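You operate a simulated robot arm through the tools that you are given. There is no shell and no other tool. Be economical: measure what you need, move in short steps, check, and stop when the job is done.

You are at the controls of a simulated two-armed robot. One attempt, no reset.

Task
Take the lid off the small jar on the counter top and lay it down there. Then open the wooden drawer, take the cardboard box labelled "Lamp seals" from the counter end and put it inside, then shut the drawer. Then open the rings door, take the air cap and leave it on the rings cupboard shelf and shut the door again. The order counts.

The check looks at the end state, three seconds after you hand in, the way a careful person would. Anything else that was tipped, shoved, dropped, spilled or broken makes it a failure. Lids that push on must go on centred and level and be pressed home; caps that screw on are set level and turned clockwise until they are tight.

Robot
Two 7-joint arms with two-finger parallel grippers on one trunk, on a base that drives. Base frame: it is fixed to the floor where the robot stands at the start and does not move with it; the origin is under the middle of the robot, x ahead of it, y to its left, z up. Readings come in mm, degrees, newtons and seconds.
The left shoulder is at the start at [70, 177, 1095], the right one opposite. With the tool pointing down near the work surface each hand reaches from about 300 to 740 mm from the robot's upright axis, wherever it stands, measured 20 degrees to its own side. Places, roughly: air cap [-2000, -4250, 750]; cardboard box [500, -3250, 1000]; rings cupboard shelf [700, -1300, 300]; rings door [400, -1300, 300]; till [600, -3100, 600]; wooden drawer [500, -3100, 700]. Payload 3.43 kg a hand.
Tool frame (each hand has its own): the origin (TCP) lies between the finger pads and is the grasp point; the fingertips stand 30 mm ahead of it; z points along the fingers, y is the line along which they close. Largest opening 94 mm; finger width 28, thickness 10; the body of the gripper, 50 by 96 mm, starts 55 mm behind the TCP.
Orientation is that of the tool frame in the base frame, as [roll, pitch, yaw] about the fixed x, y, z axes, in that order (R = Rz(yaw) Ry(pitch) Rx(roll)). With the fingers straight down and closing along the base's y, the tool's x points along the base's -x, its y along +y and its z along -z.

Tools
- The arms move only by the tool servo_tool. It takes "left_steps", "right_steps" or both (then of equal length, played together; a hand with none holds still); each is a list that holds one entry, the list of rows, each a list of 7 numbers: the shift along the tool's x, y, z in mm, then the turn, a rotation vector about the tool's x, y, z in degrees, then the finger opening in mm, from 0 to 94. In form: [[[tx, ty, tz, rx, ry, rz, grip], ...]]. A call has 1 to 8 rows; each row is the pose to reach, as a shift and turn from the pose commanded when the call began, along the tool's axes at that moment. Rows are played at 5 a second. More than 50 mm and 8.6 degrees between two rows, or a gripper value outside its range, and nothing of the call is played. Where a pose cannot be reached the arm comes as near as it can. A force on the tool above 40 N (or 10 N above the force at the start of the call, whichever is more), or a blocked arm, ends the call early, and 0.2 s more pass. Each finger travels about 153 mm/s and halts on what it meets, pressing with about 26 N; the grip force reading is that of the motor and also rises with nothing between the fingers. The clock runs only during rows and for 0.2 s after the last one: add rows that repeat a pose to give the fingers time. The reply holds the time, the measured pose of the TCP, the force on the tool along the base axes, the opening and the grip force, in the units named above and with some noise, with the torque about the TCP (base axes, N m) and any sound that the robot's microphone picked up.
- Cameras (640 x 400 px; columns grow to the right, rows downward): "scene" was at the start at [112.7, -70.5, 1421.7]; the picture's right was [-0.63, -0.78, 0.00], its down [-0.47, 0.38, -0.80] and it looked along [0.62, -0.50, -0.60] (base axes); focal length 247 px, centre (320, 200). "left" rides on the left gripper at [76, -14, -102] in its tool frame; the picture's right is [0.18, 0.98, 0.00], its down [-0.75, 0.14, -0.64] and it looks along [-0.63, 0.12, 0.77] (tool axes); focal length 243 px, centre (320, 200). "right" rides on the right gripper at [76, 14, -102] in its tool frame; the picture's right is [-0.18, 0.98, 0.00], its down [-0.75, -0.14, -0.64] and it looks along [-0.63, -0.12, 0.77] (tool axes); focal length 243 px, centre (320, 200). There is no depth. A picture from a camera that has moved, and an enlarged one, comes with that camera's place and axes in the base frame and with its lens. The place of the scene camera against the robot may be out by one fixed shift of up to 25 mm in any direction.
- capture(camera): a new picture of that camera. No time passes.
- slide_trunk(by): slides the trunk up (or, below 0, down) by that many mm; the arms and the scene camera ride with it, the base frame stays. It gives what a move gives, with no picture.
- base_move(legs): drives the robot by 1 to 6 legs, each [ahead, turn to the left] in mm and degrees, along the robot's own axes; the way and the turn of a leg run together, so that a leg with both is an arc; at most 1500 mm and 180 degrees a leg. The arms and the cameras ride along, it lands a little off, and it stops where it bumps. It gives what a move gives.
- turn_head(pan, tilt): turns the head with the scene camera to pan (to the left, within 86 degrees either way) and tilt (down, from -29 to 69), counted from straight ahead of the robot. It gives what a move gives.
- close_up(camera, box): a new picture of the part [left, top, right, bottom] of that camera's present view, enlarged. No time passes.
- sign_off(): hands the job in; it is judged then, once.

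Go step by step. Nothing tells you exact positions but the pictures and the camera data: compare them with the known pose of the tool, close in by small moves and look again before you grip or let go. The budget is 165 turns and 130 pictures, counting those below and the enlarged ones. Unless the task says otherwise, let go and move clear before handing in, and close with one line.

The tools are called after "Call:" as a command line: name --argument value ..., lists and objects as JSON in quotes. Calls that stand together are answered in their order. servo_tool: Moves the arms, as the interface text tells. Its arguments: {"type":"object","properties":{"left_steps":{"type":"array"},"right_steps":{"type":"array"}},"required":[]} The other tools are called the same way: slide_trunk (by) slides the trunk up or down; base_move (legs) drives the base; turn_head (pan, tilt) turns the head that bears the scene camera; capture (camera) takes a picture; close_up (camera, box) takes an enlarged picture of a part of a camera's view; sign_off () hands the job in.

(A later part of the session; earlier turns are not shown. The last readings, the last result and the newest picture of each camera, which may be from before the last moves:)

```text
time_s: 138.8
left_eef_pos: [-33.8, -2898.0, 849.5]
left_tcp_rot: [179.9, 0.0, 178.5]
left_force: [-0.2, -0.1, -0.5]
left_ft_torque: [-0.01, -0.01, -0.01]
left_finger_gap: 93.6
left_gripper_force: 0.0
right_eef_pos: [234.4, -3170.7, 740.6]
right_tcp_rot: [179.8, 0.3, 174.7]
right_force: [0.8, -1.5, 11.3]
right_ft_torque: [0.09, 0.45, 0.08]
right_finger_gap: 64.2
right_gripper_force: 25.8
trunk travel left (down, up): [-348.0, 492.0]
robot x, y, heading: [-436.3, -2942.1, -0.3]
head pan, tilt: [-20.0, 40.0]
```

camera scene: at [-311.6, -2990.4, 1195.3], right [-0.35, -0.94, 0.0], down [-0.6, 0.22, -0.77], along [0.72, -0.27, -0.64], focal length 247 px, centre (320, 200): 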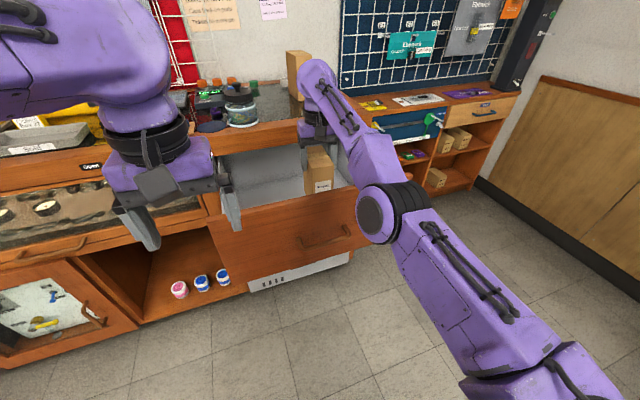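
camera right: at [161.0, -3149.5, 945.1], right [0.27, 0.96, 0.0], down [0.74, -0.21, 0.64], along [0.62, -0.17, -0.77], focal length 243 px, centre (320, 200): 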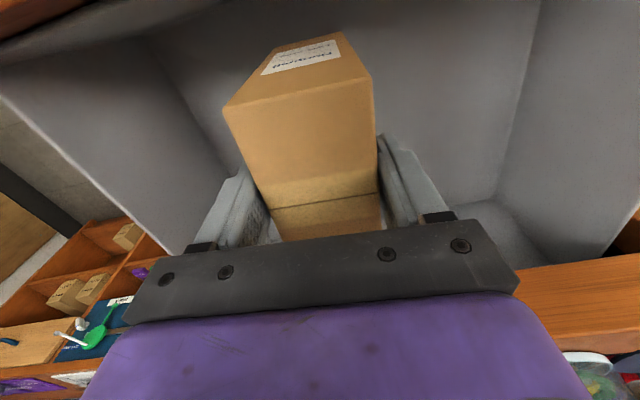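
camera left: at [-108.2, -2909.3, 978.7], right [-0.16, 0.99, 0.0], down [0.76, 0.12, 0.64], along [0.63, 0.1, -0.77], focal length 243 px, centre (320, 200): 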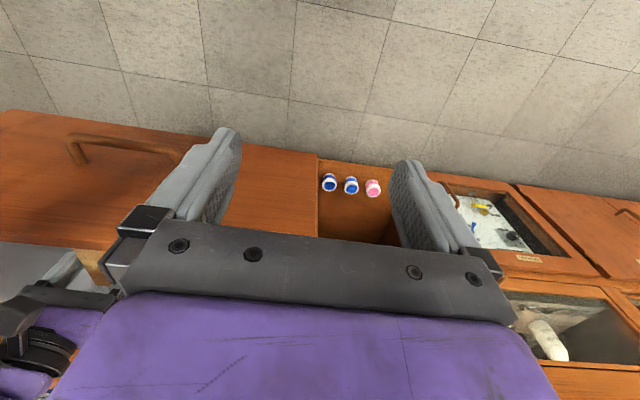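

The box is on the drawer floor (11 N). I'll open and raise the trunk.

Call:
servo_tool --right_steps '[[[0, 0, 0, 0, 0, 0, 70], [0, 0, 0, 0, 0, 0, 85], [0, 0, 0, 0, 0, 0, 94], [0, 0, 0, 0, 0, 0, 94]]]'

Call:
slide_trunk --by 220

Call:
capture --camera "right"

```text
time_s: 139.8
left_eef_pos: [-32.8, -2897.5, 849.4]
left_tcp_rot: [-179.9, -0.1, 178.5]
left_force: [0.2, 0.0, -0.2]
left_ft_torque: [-0.01, -0.03, 0.05]
left_finger_gap: 93.9
left_gripper_force: 0.0
right_eef_pos: [235.3, -3170.4, 738.6]
right_tcp_rot: [179.9, 0.1, 174.8]
right_force: [0.0, 0.6, 0.3]
right_ft_torque: [0.0, -0.01, 0.0]
right_finger_gap: 94.2
right_gripper_force: 0.1
trunk travel left (down, up): [-348.0, 492.0]
robot x, y, heading: [-439.6, -2941.3, -0.5]
head pan, tilt: [-20.0, 40.0]
```

```text
time_s: 142.1
left_eef_pos: [-33.1, -2897.6, 1069.0]
left_tcp_rot: [-179.9, 0.0, 178.6]
left_force: [-0.5, -0.2, 0.6]
left_ft_torque: [0.01, 0.0, 0.03]
left_finger_gap: 94.3
left_gripper_force: 0.0
right_eef_pos: [235.8, -3170.1, 959.1]
right_tcp_rot: [180.0, 0.1, 174.7]
right_force: [0.1, 0.1, -0.4]
right_ft_torque: [-0.01, -0.02, -0.01]
right_finger_gap: 94.0
right_gripper_force: 0.1
trunk travel left (down, up): [-568.0, 272.0]
robot x, y, heading: [-433.4, -2944.4, -0.2]
head pan, tilt: [-20.0, 40.0]
```

```text
45 pictures are left
camera right: at [161.0, -3149.4, 1060.1], right [0.27, 0.96, 0.0], down [0.74, -0.21, 0.64], along [0.62, -0.17, -0.77], focal length 243 px, centre (320, 200)
```

right: 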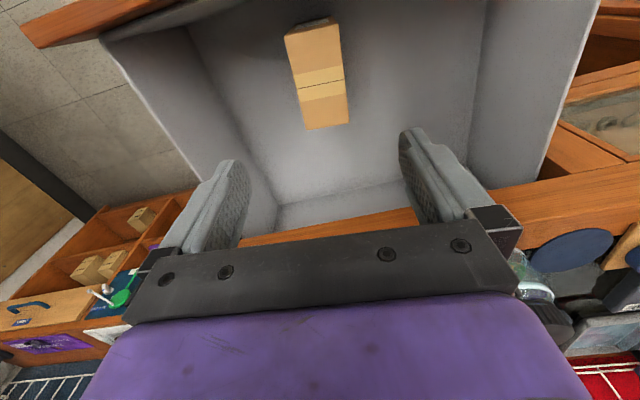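

The box stands upright in the drawer. Next I'll close the fingers, back out in front of the drawer, lower to its upper edge, and push it shut with the base.

Call:
base_move --legs '[[-180, 0]]'

Call:
servo_tool --right_steps '[[[0, 0, 0, 0, 0, 0, 60], [0, 0, 0, 0, 0, 0, 30], [0, 0, 0, 0, 0, 0, 4], [0, 0, 0, 0, 0, 0, 4]]]'

Call:
slide_trunk --by -138

Call:
capture --camera "right"

```text
time_s: 143.6
left_eef_pos: [-213.9, -2894.4, 1069.4]
left_tcp_rot: [180.0, 0.0, 178.7]
left_force: [-0.3, 0.2, 0.7]
left_ft_torque: [-0.02, 0.0, -0.01]
left_finger_gap: 94.0
left_gripper_force: 0.0
right_eef_pos: [56.7, -3164.7, 958.4]
right_tcp_rot: [179.8, 0.2, 175.1]
right_force: [0.8, -0.3, -0.1]
right_ft_torque: [0.02, 0.01, 0.0]
right_finger_gap: 93.7
right_gripper_force: 0.1
trunk travel left (down, up): [-568.0, 272.0]
robot x, y, heading: [-614.7, -2947.6, -0.2]
head pan, tilt: [-20.0, 40.0]
```

```text
time_s: 144.6
left_eef_pos: [-212.7, -2894.6, 1069.3]
left_tcp_rot: [-180.0, 0.0, 178.7]
left_force: [-1.0, 0.2, 0.9]
left_ft_torque: [-0.02, 0.0, -0.02]
left_finger_gap: 93.6
left_gripper_force: 0.1
right_eef_pos: [56.8, -3165.7, 957.0]
right_tcp_rot: [179.8, 0.0, 174.8]
right_force: [0.0, 0.2, -0.5]
right_ft_torque: [-0.02, -0.04, 0.01]
right_finger_gap: 4.2
right_gripper_force: 0.0
trunk travel left (down, up): [-568.0, 272.0]
robot x, y, heading: [-615.8, -2947.1, -0.2]
head pan, tilt: [-20.0, 40.0]
```

```text
time_s: 146.3
left_eef_pos: [-212.9, -2896.1, 931.1]
left_tcp_rot: [-179.9, 0.0, 178.7]
left_force: [0.3, -0.3, -0.3]
left_ft_torque: [0.06, 0.0, -0.01]
left_finger_gap: 93.6
left_gripper_force: 0.1
right_eef_pos: [56.2, -3166.6, 820.7]
right_tcp_rot: [179.9, 0.1, 175.0]
right_force: [0.9, -0.1, -0.8]
right_ft_torque: [-0.01, 0.0, -0.01]
right_finger_gap: 4.1
right_gripper_force: 0.1
trunk travel left (down, up): [-430.0, 410.0]
robot x, y, heading: [-617.6, -2941.8, 0.1]
head pan, tilt: [-20.0, 40.0]
```

```text
44 pictures are left
camera right: at [-17.9, -3146.1, 922.4], right [0.27, 0.96, 0.0], down [0.74, -0.21, 0.64], along [0.62, -0.17, -0.77], focal length 243 px, centre (320, 200)
```

right: 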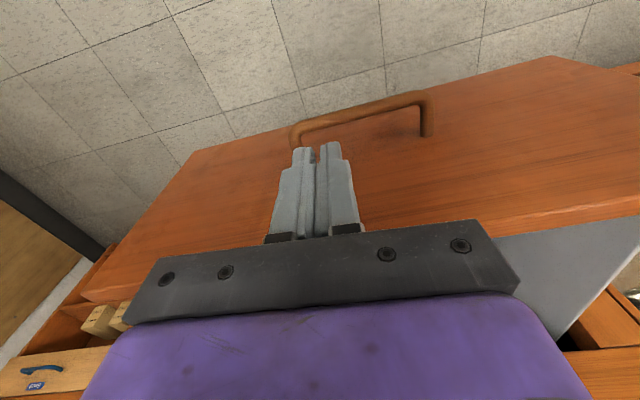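

The closed fingers stand in front of the drawer's top edge. Pushing forward gently.

Call:
base_move --legs '[[120, 0]]'

Call:
capture --camera "right"

```text
time_s: 147.5
left_eef_pos: [-88.9, -2894.2, 929.7]
left_tcp_rot: [-180.0, -0.1, 178.7]
left_force: [0.6, 0.0, 0.1]
left_ft_torque: [-0.02, 0.04, 0.0]
left_finger_gap: 94.3
left_gripper_force: 0.0
right_eef_pos: [179.6, -3164.7, 818.5]
right_tcp_rot: [180.0, -0.1, 175.0]
right_force: [-1.6, -0.1, 1.5]
right_ft_torque: [-0.01, 0.01, -0.01]
right_finger_gap: 4.1
right_gripper_force: 0.1
trunk travel left (down, up): [-430.0, 410.0]
robot x, y, heading: [-496.8, -2946.3, -0.0]
head pan, tilt: [-20.0, 40.0]
```

```text
43 pictures are left
camera right: at [104.7, -3145.8, 921.1], right [0.27, 0.96, 0.0], down [0.74, -0.21, 0.64], along [0.62, -0.17, -0.77], focal length 243 px, centre (320, 200)
```

right: 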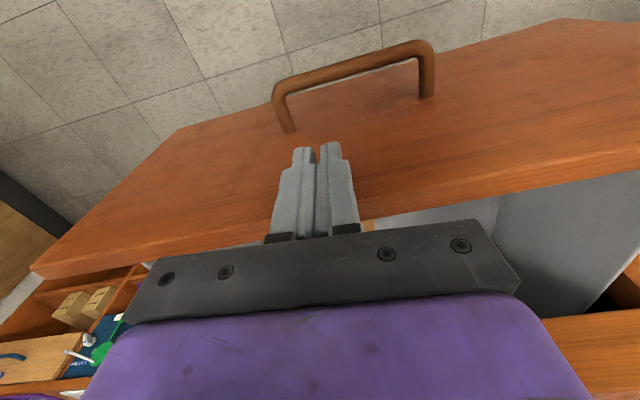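

The drawer is moving with the push. Continuing in steps.

Call:
base_move --legs '[[160, 0]]'

Call:
capture --camera "right"

```text
time_s: 148.9
left_eef_pos: [68.7, -2894.7, 931.6]
left_tcp_rot: [-180.0, -0.2, 178.8]
left_force: [0.1, -0.5, -1.3]
left_ft_torque: [0.02, 0.01, 0.01]
left_finger_gap: 93.8
left_gripper_force: 0.1
right_eef_pos: [338.0, -3165.7, 818.8]
right_tcp_rot: [180.0, -0.1, 175.1]
right_force: [-0.8, 0.1, 0.7]
right_ft_torque: [0.0, -0.01, 0.0]
right_finger_gap: 3.7
right_gripper_force: 0.0
trunk travel left (down, up): [-430.0, 410.0]
robot x, y, heading: [-332.3, -2943.7, 0.1]
head pan, tilt: [-20.0, 40.0]
```

```text
42 pictures are left
camera right: at [264.2, -3145.5, 921.2], right [0.27, 0.96, 0.0], down [0.74, -0.21, 0.64], along [0.62, -0.17, -0.77], focal length 243 px, centre (320, 200)
```

right: 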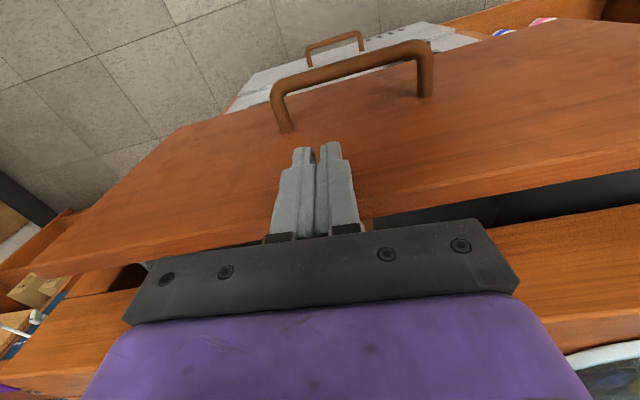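

About 25–30 mm remain. I'll raise 6 mm for body clearance over the counter lip and push the rest.

Call:
slide_trunk --by 6

Call:
base_move --legs '[[30, 0]]'

Call:
capture --camera "right"

```text
time_s: 149.5
left_eef_pos: [68.8, -2894.2, 937.3]
left_tcp_rot: [180.0, -0.1, 178.9]
left_force: [0.0, -0.6, 0.1]
left_ft_torque: [-0.04, 0.02, -0.02]
left_finger_gap: 93.8
left_gripper_force: 0.0
right_eef_pos: [338.5, -3165.7, 825.1]
right_tcp_rot: [179.9, 0.0, 175.1]
right_force: [0.3, -0.6, -0.1]
right_ft_torque: [0.0, 0.01, -0.02]
right_finger_gap: 3.9
right_gripper_force: 0.1
trunk travel left (down, up): [-436.0, 404.0]
robot x, y, heading: [-335.3, -2942.4, -0.1]
head pan, tilt: [-20.0, 40.0]
```

```text
time_s: 150.3
left_eef_pos: [100.1, -2895.3, 936.2]
left_tcp_rot: [-180.0, -0.1, 178.9]
left_force: [0.6, -0.7, 0.2]
left_ft_torque: [0.04, 0.01, -0.01]
left_finger_gap: 93.9
left_gripper_force: 0.0
right_eef_pos: [370.1, -3165.0, 825.5]
right_tcp_rot: [179.9, -0.1, 175.1]
right_force: [-0.1, 0.6, -0.5]
right_ft_torque: [-0.01, 0.02, 0.01]
right_finger_gap: 3.8
right_gripper_force: 0.1
trunk travel left (down, up): [-436.0, 404.0]
robot x, y, heading: [-304.8, -2946.1, -0.0]
head pan, tilt: [-20.0, 40.0]
```

```text
41 pictures are left
camera right: at [295.2, -3145.4, 926.7], right [0.27, 0.96, 0.0], down [0.74, -0.21, 0.64], along [0.62, -0.17, -0.77], focal length 243 px, centre (320, 200)
```

right: 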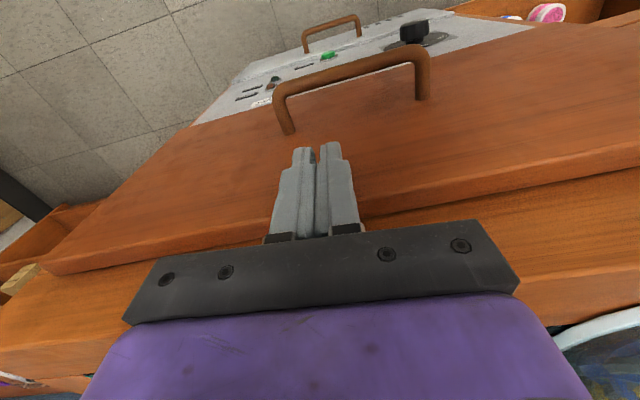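

It looks nearly home. One more light push to feel the stop.

Call:
base_move --legs '[[10, 0]]'

Call:
base_move --legs '[[8, 0]]'

Call:
capture --camera "right"

```text
time_s: 151.2
left_eef_pos: [106.0, -2895.8, 937.1]
left_tcp_rot: [-180.0, 0.0, 178.8]
left_force: [0.1, -0.4, 0.1]
left_ft_torque: [-0.02, -0.01, -0.02]
left_finger_gap: 94.0
left_gripper_force: 0.2
right_eef_pos: [373.7, -3165.2, 826.8]
right_tcp_rot: [180.0, -0.1, 175.4]
right_force: [-10.9, 2.2, 3.4]
right_ft_torque: [0.01, 0.05, 0.07]
right_finger_gap: 4.5
right_gripper_force: 0.6
trunk travel left (down, up): [-436.0, 404.0]
robot x, y, heading: [-297.3, -2943.1, -0.2]
head pan, tilt: [-20.0, 40.0]
stopped in leg 1: the force on the tool passed its limit at 50 N (the readings are from after the stop); the commanded pose is now the measured one
```

```text
time_s: 151.9
left_eef_pos: [106.7, -2895.9, 937.2]
left_tcp_rot: [-179.9, 0.0, 178.7]
left_force: [0.2, 0.1, -0.3]
left_ft_torque: [0.01, -0.01, -0.01]
left_finger_gap: 94.1
left_gripper_force: 0.0
right_eef_pos: [374.8, -3166.8, 827.7]
right_tcp_rot: [-179.8, -0.6, 175.7]
right_force: [-19.9, 1.8, 6.8]
right_ft_torque: [0.01, 0.09, 0.12]
right_finger_gap: 4.9
right_gripper_force: 0.5
trunk travel left (down, up): [-436.0, 404.0]
robot x, y, heading: [-293.8, -2945.8, 0.0]
head pan, tilt: [-20.0, 40.0]
stopped in leg 1: the force on the tool passed its limit at 52 N (the readings are from after the stop); the commanded pose is now the measured one
```

```text
40 pictures are left
camera right: at [300.3, -3146.6, 930.1], right [0.26, 0.97, -0.01], down [0.75, -0.2, 0.64], along [0.61, -0.17, -0.77], focal length 243 px, centre (320, 200)
```

right: 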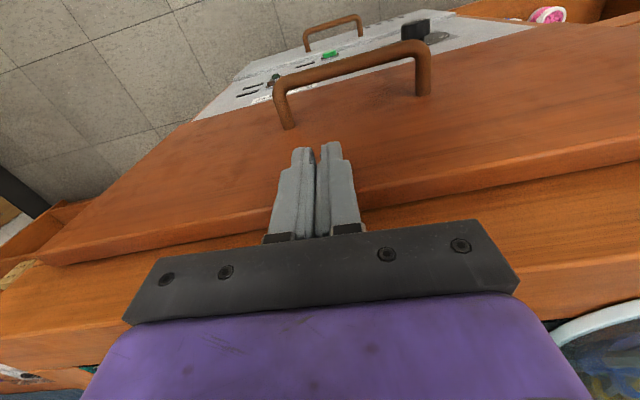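

The drawer is shut against its stop. Now I'll back away and drive to the rings door at y ≈ -1300.

Call:
base_move --legs '[[-350, 0], [0, 90], [1450, 0]]'

Call:
turn_head --pan -60 --tilt 30

Call:
capture --camera "scene"

```text
time_s: 164.8
left_eef_pos: [-656.0, -1086.9, 935.5]
left_tcp_rot: [-180.0, -0.2, -92.3]
left_force: [-0.1, -0.1, -0.3]
left_ft_torque: [0.0, 0.01, 0.02]
left_finger_gap: 93.9
left_gripper_force: 0.1
right_eef_pos: [-380.7, -825.8, 823.6]
right_tcp_rot: [-179.8, -0.7, -95.4]
right_force: [0.4, -0.3, -0.3]
right_ft_torque: [-0.03, -0.01, 0.02]
right_finger_gap: 3.8
right_gripper_force: 0.1
trunk travel left (down, up): [-436.0, 404.0]
robot x, y, heading: [-614.6, -1491.8, 88.8]
head pan, tilt: [-20.0, 40.0]
```

```text
time_s: 165.9
left_eef_pos: [-656.1, -1087.7, 936.5]
left_tcp_rot: [-179.9, -0.2, -92.2]
left_force: [0.3, 0.1, -0.1]
left_ft_torque: [0.03, 0.01, -0.05]
left_finger_gap: 94.1
left_gripper_force: 0.0
right_eef_pos: [-381.3, -826.6, 823.3]
right_tcp_rot: [-179.8, -0.8, -95.3]
right_force: [0.2, 0.3, -0.6]
right_ft_torque: [0.02, 0.0, -0.06]
right_finger_gap: 4.3
right_gripper_force: 0.0
trunk travel left (down, up): [-436.0, 404.0]
robot x, y, heading: [-611.4, -1494.0, 88.9]
head pan, tilt: [-60.0, 30.0]
```

```text
39 pictures are left
camera scene: at [-539.1, -1414.1, 1193.6], right [0.48, -0.88, 0.0], down [-0.44, -0.24, -0.87], along [0.76, 0.42, -0.5], focal length 247 px, centre (320, 200)
```

scene: 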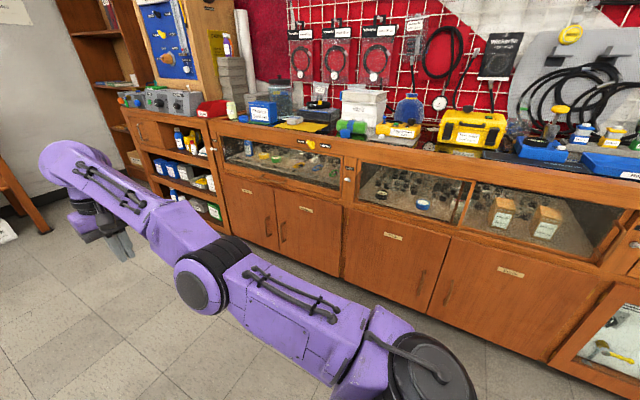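

Several labelled doors here. I'll zoom in to find the "rings" door.

Call:
close_up --camera "scene" --box '[330, 190, 630, 370]'

Call:
close_up --camera "scene" --box '[210, 160, 370, 280]'

```text
2.13 times, centred on (480, 280) of scene
camera zoom: at [-539.1, -1414.1, 1193.6], right [0.48, -0.88, 0.0], down [-0.44, -0.24, -0.87], along [0.76, 0.42, -0.5], focal length 527 px, centre (-21, 29)
```

zoom: 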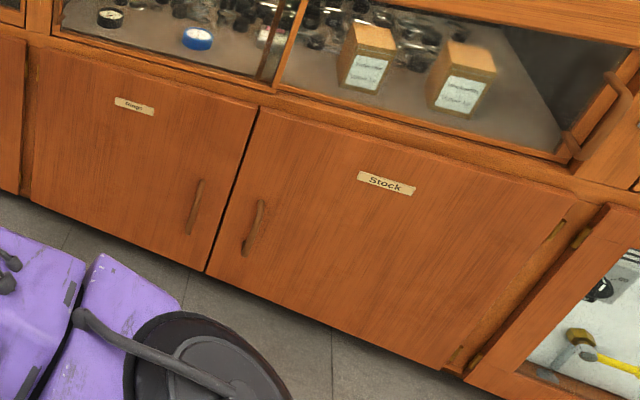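

```text
3.33 times, centred on (290, 220) of scene
camera zoom: at [-539.1, -1414.1, 1193.6], right [0.48, -0.88, 0.0], down [-0.44, -0.24, -0.87], along [0.76, 0.42, -0.5], focal length 824 px, centre (420, 133)
```

zoom: 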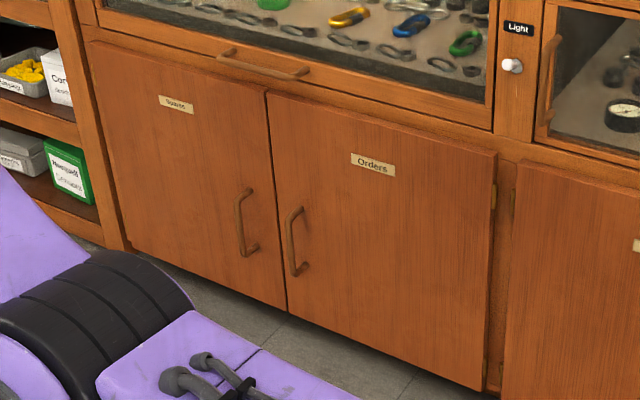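

The Rings door is the one with its handle on the right side (handle near [370, -1439, 300], hinge near y ≈ -1040). Before going there I must fold the right arm back, as it sticks far out in front.

Call:
servo_tool --right_steps '[[[35, -25, 0, 0, 0, 0, 4], [70, -50, 0, 0, 0, 0, 4], [105, -75, 0, 0, 0, 0, 4], [140, -100, 0, 0, 0, 0, 4], [175, -125, 0, 0, 0, 0, 4], [210, -150, 0, 0, 0, 0, 4], [250, -180, 0, 0, 0, 0, 4]]]'

```text
time_s: 167.5
left_eef_pos: [-653.0, -1088.0, 936.2]
left_tcp_rot: [179.8, -0.2, -92.2]
left_force: [0.6, 0.0, 0.5]
left_ft_torque: [-0.01, 0.02, -0.02]
left_finger_gap: 94.1
left_gripper_force: 0.1
right_eef_pos: [-152.8, -882.3, 874.3]
right_tcp_rot: [-180.0, -0.9, -95.2]
right_force: [0.5, 0.0, -0.4]
right_ft_torque: [0.03, 0.05, 0.0]
right_finger_gap: 3.9
right_gripper_force: 0.0
right hand out of reach, approached as far as the arm can: row 1, 2, 3, 4, 5, 6, 7
trunk travel left (down, up): [-436.0, 404.0]
robot x, y, heading: [-612.6, -1492.5, 88.9]
head pan, tilt: [-60.0, 30.0]
```

The right arm folds no further, but at robot x ≤ -350 it stays clear of the cabinet. I'll place the base right of the rings door, lower the trunk, and turn the left hand to point forward.

Call:
base_move --legs '[[0, -126.5], [242, 0], [0, 37.6]]'

Call:
slide_trunk --by -380

Call:
servo_tool --left_steps '[[[-16, 17, 0, 0, -7.5, 0, 80], [-32, 35, 0, 0, -15, 0, 80], [-48, 52, 0, 0, -22.5, 0, 80], [-65, 70, 0, 0, -30, 0, 80], [-81, 87, 0, 0, -37.5, 0, 80], [-97, 105, 0, 0, -45, 0, 80], [-113, 122, 0, 0, -52.5, 0, 80], [-130, 140, 0, 0, -60, 0, 80]]]'

Call:
servo_tool --left_steps '[[[0, 0, 0, 0, -7.5, 0, 80], [0, 0, 0, 0, -15, 0, 80], [0, 0, 0, 0, -22.5, 0, 80], [0, 0, 0, 0, -30, 0, 80], [0, 0, 0, 0, -30, 0, 80]]]'

Call:
capture --camera "left"

Call:
turn_head --pan 15 --tilt 20

Call:
capture --camera "scene"

```text
time_s: 176.3
left_eef_pos: [-21.4, -1595.9, 937.9]
left_tcp_rot: [-180.0, -0.2, 178.0]
left_force: [0.2, -0.1, -0.5]
left_ft_torque: [-0.03, 0.0, -0.03]
left_finger_gap: 94.0
left_gripper_force: 0.1
right_eef_pos: [188.1, -2096.6, 876.3]
right_tcp_rot: [-179.8, -0.9, 174.9]
right_force: [0.0, -0.1, -0.1]
right_ft_torque: [-0.02, -0.02, 0.01]
right_finger_gap: 4.4
right_gripper_force: 0.1
trunk travel left (down, up): [-436.0, 404.0]
robot x, y, heading: [-428.0, -1639.7, -0.9]
head pan, tilt: [-60.0, 30.0]
```

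```text
time_s: 180.0
left_eef_pos: [-21.9, -1595.3, 556.4]
left_tcp_rot: [180.0, -0.1, 178.0]
left_force: [-0.3, -0.2, -0.3]
left_ft_torque: [0.01, 0.03, -0.01]
left_finger_gap: 94.3
left_gripper_force: 0.1
right_eef_pos: [188.4, -2097.7, 495.2]
right_tcp_rot: [180.0, -0.7, 174.9]
right_force: [0.3, 0.3, 0.4]
right_ft_torque: [0.03, 0.04, -0.01]
right_finger_gap: 4.0
right_gripper_force: 0.0
trunk travel left (down, up): [-56.0, 784.0]
robot x, y, heading: [-423.9, -1637.8, -0.8]
head pan, tilt: [-60.0, 30.0]
```

```text
time_s: 181.8
left_eef_pos: [114.9, -1459.8, 555.5]
left_tcp_rot: [-179.9, 60.0, 178.0]
left_force: [0.6, 0.5, 0.4]
left_ft_torque: [0.0, 0.04, 0.02]
left_finger_gap: 80.2
left_gripper_force: 0.0
right_eef_pos: [188.1, -2097.1, 494.7]
right_tcp_rot: [-179.8, -0.7, 175.0]
right_force: [0.5, 0.1, 0.0]
right_ft_torque: [-0.02, -0.02, -0.02]
right_finger_gap: 4.3
right_gripper_force: 0.0
trunk travel left (down, up): [-56.0, 784.0]
robot x, y, heading: [-427.3, -1640.3, -1.0]
head pan, tilt: [-60.0, 30.0]
```

```text
time_s: 183.0
left_eef_pos: [113.4, -1461.5, 555.3]
left_tcp_rot: [-166.9, 89.9, -168.9]
left_force: [-0.7, -0.6, -0.2]
left_ft_torque: [-0.01, -0.02, -0.01]
left_finger_gap: 79.7
left_gripper_force: 0.1
right_eef_pos: [188.2, -2096.6, 495.5]
right_tcp_rot: [180.0, -0.9, 174.9]
right_force: [-0.6, -0.7, -0.5]
right_ft_torque: [-0.04, -0.01, 0.02]
right_finger_gap: 3.7
right_gripper_force: 0.1
trunk travel left (down, up): [-56.0, 784.0]
robot x, y, heading: [-426.1, -1640.0, -1.1]
head pan, tilt: [-60.0, 30.0]
```

```text
36 pictures are left
camera left: at [11.5, -1471.0, 479.8], right [0.03, 0.98, -0.18], down [-0.64, 0.16, 0.75], along [0.77, 0.09, 0.63], focal length 243 px, centre (320, 200)
```

left: 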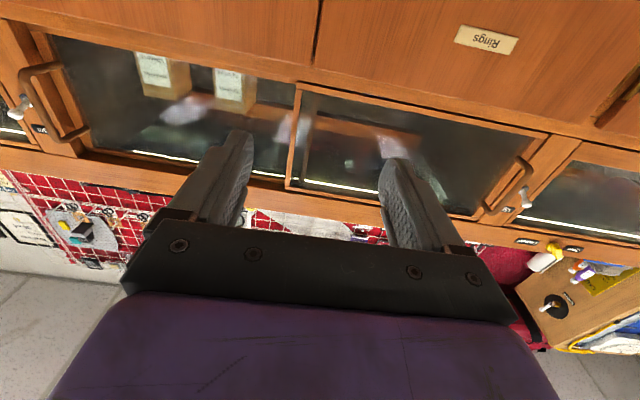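

```text
time_s: 184.4
left_eef_pos: [113.3, -1459.8, 556.3]
left_tcp_rot: [-178.8, 89.8, 179.3]
left_force: [-0.6, -0.4, -0.5]
left_ft_torque: [-0.01, 0.02, 0.01]
left_finger_gap: 80.1
left_gripper_force: 0.3
right_eef_pos: [187.8, -2098.2, 494.6]
right_tcp_rot: [-179.9, -0.9, 175.0]
right_force: [0.7, -0.1, -0.4]
right_ft_torque: [-0.04, 0.0, 0.01]
right_finger_gap: 3.9
right_gripper_force: 0.1
trunk travel left (down, up): [-56.0, 784.0]
robot x, y, heading: [-425.4, -1638.3, -0.8]
head pan, tilt: [15.0, 20.0]
```

```text
35 pictures are left
camera scene: at [-290.1, -1633.7, 829.7], right [0.24, -0.97, 0.0], down [-0.33, -0.08, -0.94], along [0.91, 0.23, -0.34], focal length 247 px, centre (320, 200)
```

scene: 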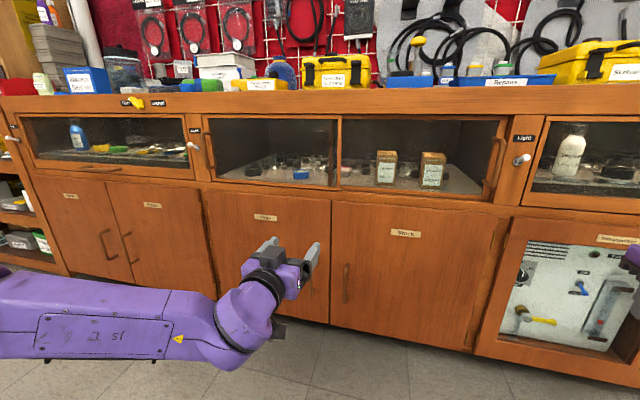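

The left hand points forward at the rings door. I'll lower it to handle height and look.

Call:
slide_trunk --by -50

Call:
servo_tool --left_steps '[[[40, 0, 0, 0, 0, 0, 80], [80, 0, 0, 0, 0, 0, 80], [120, 0, 0, 0, 0, 0, 80], [160, 0, 0, 0, 0, 0, 80], [190, 0, 0, 0, 0, 0, 80], [190, 0, 0, 0, 0, 0, 80]]]'

Call:
capture --camera "left"

```text
time_s: 185.3
left_eef_pos: [113.3, -1460.4, 506.8]
left_tcp_rot: [-179.5, 89.8, 178.4]
left_force: [-0.5, -0.7, -0.4]
left_ft_torque: [0.01, -0.01, 0.0]
left_finger_gap: 80.0
left_gripper_force: 0.0
right_eef_pos: [187.9, -2097.4, 445.7]
right_tcp_rot: [-180.0, -0.7, 174.9]
right_force: [0.9, -0.5, 0.0]
right_ft_torque: [-0.01, 0.0, -0.01]
right_finger_gap: 3.8
right_gripper_force: 0.1
trunk travel left (down, up): [-6.0, 834.0]
robot x, y, heading: [-423.4, -1639.3, -1.1]
head pan, tilt: [15.0, 20.0]
```

```text
time_s: 186.8
left_eef_pos: [112.0, -1460.3, 315.9]
left_tcp_rot: [-174.0, 89.8, -176.1]
left_force: [0.8, -0.3, -0.1]
left_ft_torque: [-0.04, 0.02, 0.02]
left_finger_gap: 80.0
left_gripper_force: 0.0
right_eef_pos: [187.5, -2097.5, 445.6]
right_tcp_rot: [-179.8, -0.8, 175.0]
right_force: [0.8, -0.2, -0.7]
right_ft_torque: [0.02, 0.02, -0.04]
right_finger_gap: 4.0
right_gripper_force: 0.1
trunk travel left (down, up): [-6.0, 834.0]
robot x, y, heading: [-424.7, -1642.4, -0.9]
head pan, tilt: [15.0, 20.0]
```

```text
34 pictures are left
camera left: at [10.3, -1471.6, 240.1], right [0.03, 0.98, -0.18], down [-0.63, 0.16, 0.76], along [0.77, 0.09, 0.63], focal length 243 px, centre (320, 200)
```

left: 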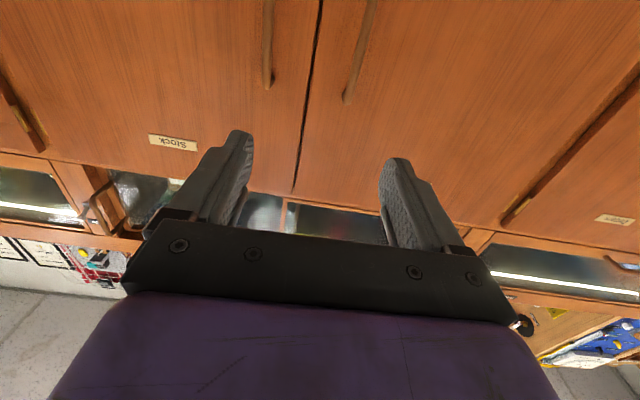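

The rings handle is a vertical bar at y ≈ -1429, z ≈ 230–335. I'll align and advance.

Call:
servo_tool --left_steps '[[[10, 15, 30, 0, 0, 0, 70], [20, 31, 60, 0, 0, 0, 70], [26, 31, 100, 0, 0, 0, 70], [26, 31, 140, 0, 0, 0, 70], [26, 31, 180, 0, 0, 0, 70], [26, 31, 180, 0, 0, 0, 70]]]'

Call:
capture --camera "left"

```text
time_s: 188.2
left_eef_pos: [291.0, -1452.1, 294.4]
left_tcp_rot: [158.9, 89.6, 157.8]
left_force: [-0.1, 0.1, 0.3]
left_ft_torque: [0.02, 0.0, 0.03]
left_finger_gap: 70.0
left_gripper_force: 0.0
left hand out of reach, approached as far as the arm can: row 2, 3, 4, 5, 6
right_eef_pos: [187.8, -2097.9, 445.1]
right_tcp_rot: [-179.9, -0.8, 174.9]
right_force: [0.4, 0.0, 1.0]
right_ft_torque: [0.01, 0.02, 0.0]
right_finger_gap: 4.2
right_gripper_force: 0.1
trunk travel left (down, up): [-6.0, 834.0]
robot x, y, heading: [-425.3, -1640.5, -0.7]
head pan, tilt: [15.0, 20.0]
```

```text
33 pictures are left
camera left: at [188.0, -1463.1, 219.4], right [0.02, 0.98, -0.18], down [-0.63, 0.15, 0.76], along [0.77, 0.1, 0.62], focal length 243 px, centre (320, 200)
```

left: 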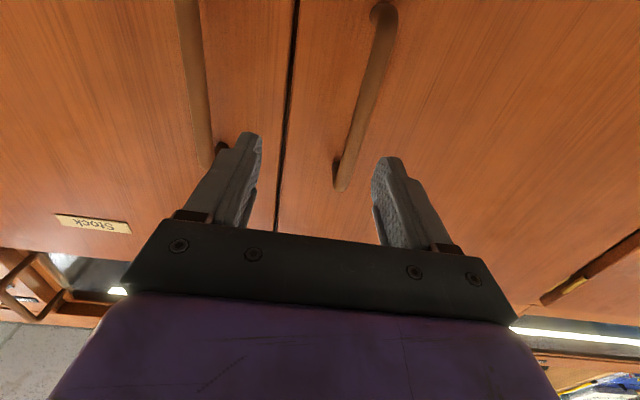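

The bar sits between the fingers but off to one side. A 2° base turn centres it.

Call:
base_move --legs '[[0, 1.9]]'

Call:
base_move --legs '[[45, 0]]'

Call:
capture --camera "left"

```text
time_s: 188.9
left_eef_pos: [283.7, -1428.0, 295.4]
left_tcp_rot: [157.7, 89.5, 158.5]
left_force: [-0.1, 1.1, -0.6]
left_ft_torque: [-0.01, -0.01, 0.0]
left_finger_gap: 70.1
left_gripper_force: 0.0
right_eef_pos: [203.0, -2076.2, 445.4]
right_tcp_rot: [-179.9, -0.7, 176.8]
right_force: [0.6, 0.7, -0.1]
right_ft_torque: [-0.02, 0.0, -0.03]
right_finger_gap: 3.7
right_gripper_force: 0.1
trunk travel left (down, up): [-6.0, 834.0]
robot x, y, heading: [-427.6, -1643.1, 1.2]
head pan, tilt: [15.0, 20.0]
```

```text
time_s: 189.8
left_eef_pos: [329.3, -1427.6, 294.4]
left_tcp_rot: [157.2, 89.4, 157.8]
left_force: [-0.5, -0.3, 0.7]
left_ft_torque: [0.0, 0.01, 0.03]
left_finger_gap: 69.9
left_gripper_force: 0.2
right_eef_pos: [247.9, -2076.7, 445.4]
right_tcp_rot: [-179.8, -0.7, 176.8]
right_force: [0.5, -0.8, 0.2]
right_ft_torque: [0.01, -0.01, 0.01]
right_finger_gap: 3.9
right_gripper_force: 0.0
trunk travel left (down, up): [-6.0, 834.0]
robot x, y, heading: [-380.4, -1640.1, 0.8]
head pan, tilt: [15.0, 20.0]
```

```text
32 pictures are left
camera left: at [226.6, -1442.4, 219.5], right [-0.01, 0.98, -0.18], down [-0.64, 0.13, 0.76], along [0.77, 0.13, 0.62], focal length 243 px, centre (320, 200)
```

left: 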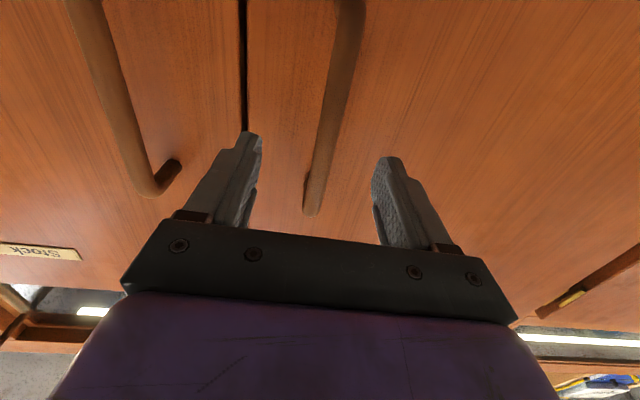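

Centred. A little further and close on the bar.

Call:
base_move --legs '[[11, 0]]'

Call:
servo_tool --left_steps '[[[0, 0, 0, 0, 0, 0, 40], [0, 0, 0, 0, 0, 0, 20], [0, 0, 0, 0, 0, 0, 5], [0, 0, 0, 0, 0, 0, 5]]]'

```text
time_s: 190.6
left_eef_pos: [339.2, -1427.3, 296.3]
left_tcp_rot: [156.9, 89.5, 157.6]
left_force: [0.5, -0.7, 0.3]
left_ft_torque: [0.0, -0.03, -0.01]
left_finger_gap: 69.9
left_gripper_force: 0.1
right_eef_pos: [257.9, -2075.6, 446.2]
right_tcp_rot: [-179.9, -0.6, 176.8]
right_force: [0.6, 0.4, -0.2]
right_ft_torque: [-0.01, 0.01, -0.02]
right_finger_gap: 4.0
right_gripper_force: 0.0
trunk travel left (down, up): [-6.0, 834.0]
robot x, y, heading: [-372.0, -1641.9, 0.7]
head pan, tilt: [15.0, 20.0]
```

```text
time_s: 191.6
left_eef_pos: [339.1, -1425.3, 295.5]
left_tcp_rot: [162.1, 89.4, 163.0]
left_force: [1.1, 7.9, 0.8]
left_ft_torque: [-0.37, 0.17, 0.21]
left_finger_gap: 13.1
left_gripper_force: 44.8
right_eef_pos: [258.7, -2075.1, 445.5]
right_tcp_rot: [-179.7, -0.6, 176.9]
right_force: [0.8, 0.4, -0.4]
right_ft_torque: [-0.04, 0.01, -0.01]
right_finger_gap: 3.9
right_gripper_force: 0.0
trunk travel left (down, up): [-6.0, 834.0]
robot x, y, heading: [-368.8, -1640.3, 1.2]
head pan, tilt: [15.0, 20.0]
```

The bar is held. Pulling the door open by backing with a slight left turn to follow the arc.

Call:
base_move --legs '[[-80, 0.7]]'

Call:
base_move --legs '[[-70, 2]]'

Call:
capture --camera "scene"

```text
time_s: 192.6
left_eef_pos: [273.0, -1411.1, 295.6]
left_tcp_rot: [156.6, 89.6, 158.9]
left_force: [0.7, -0.2, -1.0]
left_ft_torque: [-0.42, -0.33, -0.01]
left_finger_gap: 12.9
left_gripper_force: 44.7
right_eef_pos: [200.1, -2068.8, 447.2]
right_tcp_rot: [-179.9, -0.7, 177.8]
right_force: [-0.7, 0.0, 0.0]
right_ft_torque: [0.04, -0.05, 0.0]
right_finger_gap: 3.8
right_gripper_force: 0.0
trunk travel left (down, up): [-6.0, 834.0]
robot x, y, heading: [-432.9, -1641.7, 1.5]
head pan, tilt: [15.0, 20.0]
stopped in leg 1: the force on the tool passed its limit at 46 N (the readings are from after the stop); the commanded pose is now the measured one
```

```text
time_s: 193.8
left_eef_pos: [196.0, -1381.7, 294.8]
left_tcp_rot: [158.2, 89.6, 163.8]
left_force: [0.6, 0.1, -1.0]
left_ft_torque: [-0.3, -0.27, 0.02]
left_finger_gap: 12.8
left_gripper_force: 45.1
right_eef_pos: [146.7, -2046.7, 447.3]
right_tcp_rot: [-180.0, -0.8, 179.9]
right_force: [-0.2, 0.2, -0.3]
right_ft_torque: [-0.02, 0.0, -0.03]
right_finger_gap: 4.0
right_gripper_force: 0.0
trunk travel left (down, up): [-6.0, 834.0]
robot x, y, heading: [-504.2, -1646.5, 4.2]
head pan, tilt: [15.0, 20.0]
stopped in leg 1: the force on the tool passed its limit at 46 N (the readings are from after the stop); the commanded pose is now the measured one
```

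```text
31 pictures are left
camera scene: at [-371.0, -1625.0, 779.7], right [0.33, -0.94, 0.0], down [-0.32, -0.11, -0.94], along [0.89, 0.31, -0.34], focal length 247 px, centre (320, 200)
```

scene: 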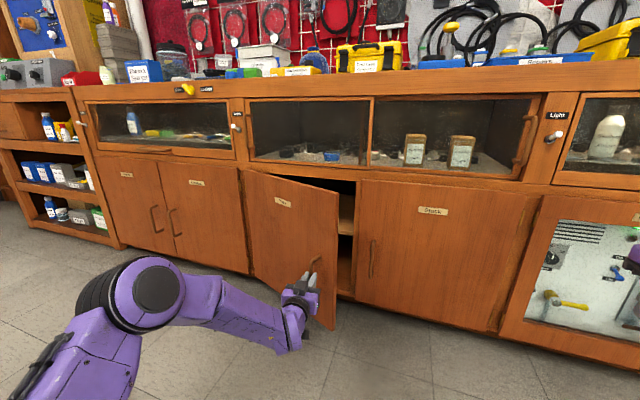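

The door is opening well. Continuing along the arc with more turn.

Call:
base_move --legs '[[-60, 3.5]]'

Call:
base_move --legs '[[-50, 4.5]]'

Call:
base_move --legs '[[-40, 5.5]]'

Call:
capture --camera "scene"

```text
time_s: 194.8
left_eef_pos: [128.8, -1338.7, 294.2]
left_tcp_rot: [164.2, 89.5, 174.1]
left_force: [1.1, 1.4, -3.0]
left_ft_torque: [-0.14, -0.61, 0.0]
left_finger_gap: 12.4
left_gripper_force: 44.9
right_eef_pos: [118.4, -2012.7, 447.3]
right_tcp_rot: [-179.9, -0.8, -176.7]
right_force: [0.7, -0.3, 0.2]
right_ft_torque: [0.02, 0.0, -0.01]
right_finger_gap: 4.2
right_gripper_force: 0.0
trunk travel left (down, up): [-6.0, 834.0]
robot x, y, heading: [-553.3, -1648.9, 7.8]
head pan, tilt: [15.0, 20.0]
stopped in leg 1: the force on the tool passed its limit at 51 N (the readings are from after the stop); the commanded pose is now the measured one
```

```text
time_s: 195.7
left_eef_pos: [90.5, -1302.9, 294.7]
left_tcp_rot: [163.9, 89.6, 177.3]
left_force: [-0.2, -1.0, -3.5]
left_ft_torque: [-0.08, -0.75, 0.21]
left_finger_gap: 12.6
left_gripper_force: 45.6
right_eef_pos: [110.1, -1987.0, 447.4]
right_tcp_rot: [-179.8, -0.7, -174.2]
right_force: [-0.4, -0.3, -0.3]
right_ft_torque: [0.02, 0.0, -0.02]
right_finger_gap: 3.8
right_gripper_force: 0.0
trunk travel left (down, up): [-6.0, 834.0]
robot x, y, heading: [-576.2, -1655.1, 10.1]
head pan, tilt: [15.0, 20.0]
stopped in leg 1: the force on the tool passed its limit at 59 N (the readings are from after the stop); the commanded pose is now the measured one
```

```text
time_s: 196.5
left_eef_pos: [68.4, -1278.7, 294.1]
left_tcp_rot: [163.7, 89.6, 179.4]
left_force: [1.1, 1.3, -3.0]
left_ft_torque: [-0.1, -0.63, 0.3]
left_finger_gap: 12.8
left_gripper_force: 45.0
right_eef_pos: [108.4, -1967.5, 446.1]
right_tcp_rot: [-179.9, -0.7, -172.5]
right_force: [0.2, -0.4, 0.2]
right_ft_torque: [0.02, 0.01, -0.02]
right_finger_gap: 3.8
right_gripper_force: 0.0
trunk travel left (down, up): [-6.0, 834.0]
robot x, y, heading: [-589.2, -1657.8, 11.5]
head pan, tilt: [15.0, 20.0]
stopped in leg 1: the force on the tool passed its limit at 92 N (the readings are from after the stop); the commanded pose is now the measured one
```

```text
30 pictures are left
camera scene: at [-463.1, -1618.5, 779.7], right [0.45, -0.9, 0.0], down [-0.31, -0.15, -0.94], along [0.84, 0.42, -0.34], focal length 247 px, centre (320, 200)
```

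scene: 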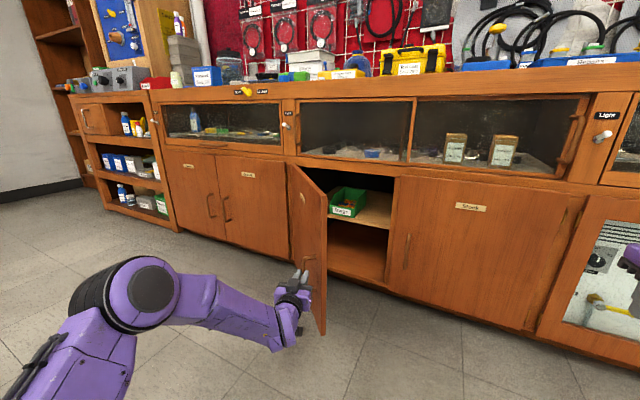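

The door is open nearly 60° and I can see the shelf with a green bin on it. I'll let go of the handle and back off.

Call:
servo_tool --left_steps '[[[0, 0, 0, 0, 0, 0, 30], [0, 0, 0, 0, 0, 0, 60], [0, 0, 0, 0, 0, 0, 70], [0, 0, -30, 0, 0, 0, 70], [0, 0, -70, 0, 0, 0, 70], [0, 0, -70, 0, 0, 0, 70]]]'

Call:
base_move --legs '[[-150, 0]]'

Call:
slide_trunk --by 180

Call:
close_up --camera "scene" --box '[220, 120, 460, 320]'

```text
time_s: 197.9
left_eef_pos: [-0.4, -1299.4, 297.0]
left_tcp_rot: [155.8, 89.7, 171.3]
left_force: [1.1, -0.6, -0.7]
left_ft_torque: [-0.02, -0.02, 0.01]
left_finger_gap: 70.1
left_gripper_force: 0.1
right_eef_pos: [108.5, -1967.2, 446.7]
right_tcp_rot: [-179.9, -0.7, -172.4]
right_force: [0.6, 0.1, -0.4]
right_ft_torque: [0.0, -0.03, 0.01]
right_finger_gap: 4.0
right_gripper_force: 0.1
trunk travel left (down, up): [-6.0, 834.0]
robot x, y, heading: [-590.0, -1652.2, 11.3]
head pan, tilt: [15.0, 20.0]
```

```text
time_s: 199.2
left_eef_pos: [-148.4, -1328.2, 297.3]
left_tcp_rot: [156.4, 89.7, 171.9]
left_force: [-0.2, 0.1, 0.5]
left_ft_torque: [0.0, 0.02, 0.01]
left_finger_gap: 69.9
left_gripper_force: 0.1
right_eef_pos: [-39.1, -1997.3, 446.9]
right_tcp_rot: [-180.0, -0.6, -172.4]
right_force: [-0.4, 0.9, 0.0]
right_ft_torque: [-0.02, -0.03, -0.01]
right_finger_gap: 4.2
right_gripper_force: 0.1
trunk travel left (down, up): [-6.0, 834.0]
robot x, y, heading: [-740.4, -1681.8, 11.5]
head pan, tilt: [15.0, 20.0]
```

```text
time_s: 201.2
left_eef_pos: [-148.1, -1328.0, 477.6]
left_tcp_rot: [156.5, 89.7, 172.1]
left_force: [0.0, -0.6, -0.4]
left_ft_torque: [0.02, 0.02, 0.0]
left_finger_gap: 70.1
left_gripper_force: 0.0
right_eef_pos: [-39.0, -1997.5, 626.6]
right_tcp_rot: [-179.9, -0.6, -172.3]
right_force: [0.1, -1.0, -0.4]
right_ft_torque: [0.0, -0.03, 0.01]
right_finger_gap: 4.0
right_gripper_force: 0.0
trunk travel left (down, up): [-186.0, 654.0]
robot x, y, heading: [-736.1, -1684.1, 11.7]
head pan, tilt: [15.0, 20.0]
```

```text
2.00 times, centred on (340, 220) of scene
camera zoom: at [-611.1, -1648.6, 959.6], right [0.45, -0.9, 0.0], down [-0.31, -0.15, -0.94], along [0.84, 0.42, -0.34], focal length 494 px, centre (280, 160)
```

zoom: 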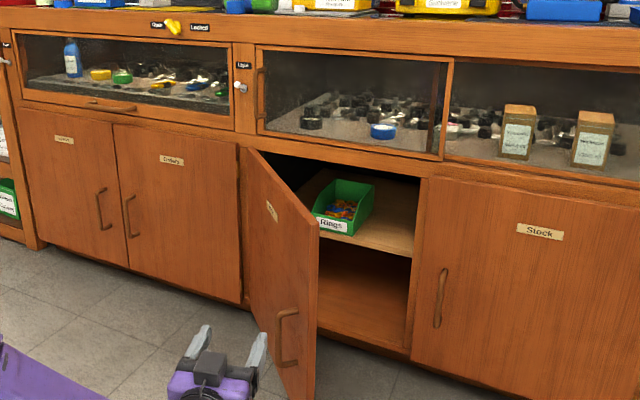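

The shelf (z ≈ 370) has free space right of the bin, around [470, -1410]. Now I'll return the left hand to pointing down, and turn to look for the air cap.

Call:
servo_tool --left_steps '[[[0, 0, -10, 0, 7.5, 0, 80], [0, 0, -20, 0, 15, 0, 80], [0, 0, -30, 0, 22.5, 0, 80], [0, 0, -40, 0, 30, 0, 80], [0, 0, -50, 0, 37.5, 0, 80], [0, 0, -60, 0, 45, 0, 80], [0, 0, -70, 0, 52.5, 0, 80], [0, 0, -80, 0, 60, 0, 80]]]'

Call:
servo_tool --left_steps '[[[0, 0, 0, 0, 7.5, 0, 80], [0, 0, 0, 0, 15, 0, 80], [0, 0, 0, 0, 22.5, 0, 80], [0, 0, 0, 0, 30, 0, 80], [0, 0, 0, 0, 30, 0, 80]]]'

Call:
slide_trunk --by 400

Call:
base_move --legs '[[-200, 0], [0, -131]]'

Call:
turn_head --pan 0 --tilt 15

Call:
capture --camera "scene"

```text
time_s: 203.1
left_eef_pos: [-224.0, -1350.9, 477.2]
left_tcp_rot: [179.7, 29.8, -164.5]
left_force: [0.4, -0.2, 0.5]
left_ft_torque: [0.03, 0.0, -0.01]
left_finger_gap: 79.9
left_gripper_force: 0.0
right_eef_pos: [-38.6, -1996.8, 626.2]
right_tcp_rot: [-179.9, -0.6, -172.4]
right_force: [0.0, -0.8, -0.4]
right_ft_torque: [-0.01, 0.05, -0.01]
right_finger_gap: 4.3
right_gripper_force: 0.0
trunk travel left (down, up): [-186.0, 654.0]
robot x, y, heading: [-738.9, -1684.8, 11.4]
head pan, tilt: [15.0, 20.0]
```

```text
time_s: 204.2
left_eef_pos: [-225.1, -1350.5, 476.7]
left_tcp_rot: [179.8, -0.3, -164.3]
left_force: [-0.2, -0.3, -0.4]
left_ft_torque: [0.02, 0.0, 0.04]
left_finger_gap: 80.0
left_gripper_force: 0.1
right_eef_pos: [-40.4, -1996.6, 625.8]
right_tcp_rot: [-179.9, -0.6, -172.4]
right_force: [0.5, 0.1, -0.2]
right_ft_torque: [0.02, -0.03, -0.02]
right_finger_gap: 3.8
right_gripper_force: 0.1
trunk travel left (down, up): [-186.0, 654.0]
robot x, y, heading: [-737.4, -1682.2, 11.6]
head pan, tilt: [15.0, 20.0]
```

```text
time_s: 208.1
left_eef_pos: [-225.6, -1349.6, 876.9]
left_tcp_rot: [-180.0, -0.3, -164.4]
left_force: [-0.6, 0.1, 0.1]
left_ft_torque: [0.01, 0.0, -0.02]
left_finger_gap: 80.0
left_gripper_force: 0.1
right_eef_pos: [-38.2, -1996.4, 1025.8]
right_tcp_rot: [-180.0, -0.6, -172.4]
right_force: [1.6, 0.0, -0.1]
right_ft_torque: [-0.02, 0.01, 0.0]
right_finger_gap: 4.3
right_gripper_force: 0.0
trunk travel left (down, up): [-586.0, 254.0]
robot x, y, heading: [-737.9, -1684.8, 11.7]
head pan, tilt: [15.0, 20.0]
```

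```text
time_s: 215.2
left_eef_pos: [-1046.1, -2328.0, 877.6]
left_tcp_rot: [179.8, -0.3, 62.3]
left_force: [0.5, 0.1, 0.3]
left_ft_torque: [0.0, 0.01, 0.01]
left_finger_gap: 80.2
left_gripper_force: 0.0
right_eef_pos: [-1643.5, -2019.3, 1025.7]
right_tcp_rot: [-180.0, -0.6, 54.4]
right_force: [0.5, 0.1, 0.5]
right_ft_torque: [-0.02, 0.0, 0.01]
right_finger_gap: 3.8
right_gripper_force: 0.0
trunk travel left (down, up): [-586.0, 254.0]
robot x, y, heading: [-934.7, -1723.2, -121.9]
head pan, tilt: [15.0, 20.0]
```

```text
time_s: 216.0
left_eef_pos: [-1045.1, -2328.5, 876.3]
left_tcp_rot: [179.8, -0.3, 62.3]
left_force: [-0.3, -0.7, -0.4]
left_ft_torque: [-0.02, -0.02, 0.02]
left_finger_gap: 79.6
left_gripper_force: 0.2
right_eef_pos: [-1642.2, -2019.9, 1027.1]
right_tcp_rot: [-179.9, -0.6, 54.4]
right_force: [-0.4, -0.8, -0.3]
right_ft_torque: [-0.01, 0.01, -0.04]
right_finger_gap: 3.9
right_gripper_force: 0.1
trunk travel left (down, up): [-586.0, 254.0]
robot x, y, heading: [-938.6, -1726.0, -122.1]
head pan, tilt: [0.0, 15.0]
```

```text
28 pictures are left
camera scene: at [-1016.4, -1862.2, 1367.8], right [-0.85, 0.53, 0.0], down [0.14, 0.22, -0.97], along [-0.51, -0.82, -0.26], focal length 247 px, centre (320, 200)
```

scene: 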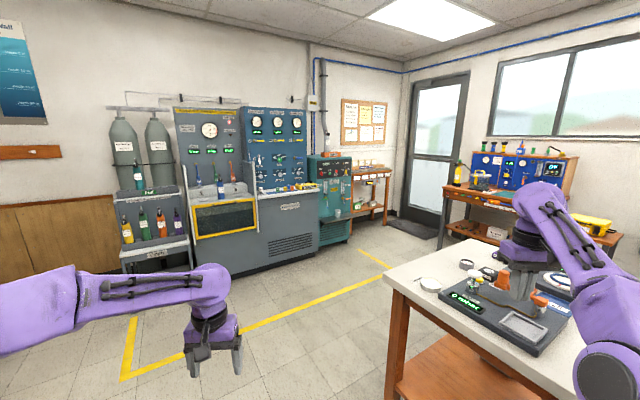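

The air cap's listed spot projects to the ledge of the blue panel unit. Zooming in there.

Call:
close_up --camera "scene" --box '[180, 140, 360, 260]'

```text
3.33 times, centred on (270, 200) of scene
camera zoom: at [-1016.4, -1862.2, 1367.8], right [-0.85, 0.53, 0.0], down [0.14, 0.22, -0.97], along [-0.51, -0.82, -0.26], focal length 824 px, centre (487, 200)
```

zoom: 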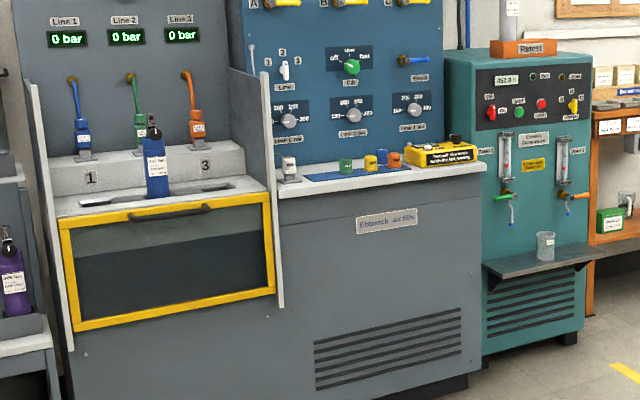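

Several small coloured caps stand on that ledge. I'll drive over via open floor and stop short to read them.

Call:
base_move --legs '[[0, 20], [1450, 0], [0, -52], [750, 0], [0, 64]]'

Call:
turn_head --pan 0 --tilt 35

Call:
capture --camera "scene"

```text
time_s: 231.2
left_eef_pos: [-2237.9, -3974.1, 879.2]
left_tcp_rot: [-178.6, -0.1, 42.6]
left_force: [-11.8, 15.4, 0.5]
left_ft_torque: [0.43, 0.35, -0.23]
left_finger_gap: 68.2
left_gripper_force: 0.0
right_eef_pos: [-2692.2, -3496.1, 1025.0]
right_tcp_rot: [-179.8, -0.5, 35.0]
right_force: [-0.1, -0.2, 0.7]
right_ft_torque: [-0.03, 0.02, -0.03]
right_finger_gap: 3.9
right_gripper_force: 0.2
trunk travel left (down, up): [-586.0, 254.0]
robot x, y, heading: [-1928.2, -3455.3, -141.8]
head pan, tilt: [0.0, 15.0]
stopped in leg 5: the force on the tool passed its limit at 50 N (the readings are from after the stop); the commanded pose is now the measured one
```

```text
time_s: 232.1
left_eef_pos: [-2236.1, -3975.1, 879.4]
left_tcp_rot: [-179.1, -0.2, 42.7]
left_force: [-10.8, 22.7, 1.2]
left_ft_torque: [0.59, 0.31, 0.02]
left_finger_gap: 66.3
left_gripper_force: 0.0
right_eef_pos: [-2692.3, -3495.6, 1024.6]
right_tcp_rot: [179.8, -0.5, 35.2]
right_force: [-0.2, -0.2, -0.9]
right_ft_torque: [0.02, -0.02, -0.02]
right_finger_gap: 3.9
right_gripper_force: 0.0
trunk travel left (down, up): [-586.0, 254.0]
robot x, y, heading: [-1926.7, -3455.0, -141.7]
head pan, tilt: [0.0, 35.0]
```

```text
26 pictures are left
camera scene: at [-2041.9, -3550.7, 1336.0], right [-0.62, 0.78, 0.0], down [0.45, 0.35, -0.82], along [-0.64, -0.51, -0.57], focal length 247 px, centre (320, 200)
```

scene: 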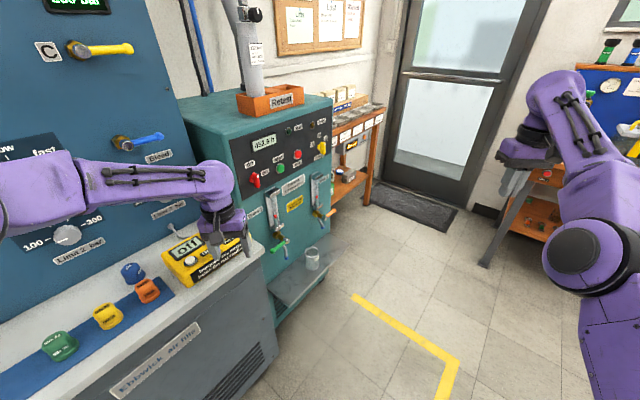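

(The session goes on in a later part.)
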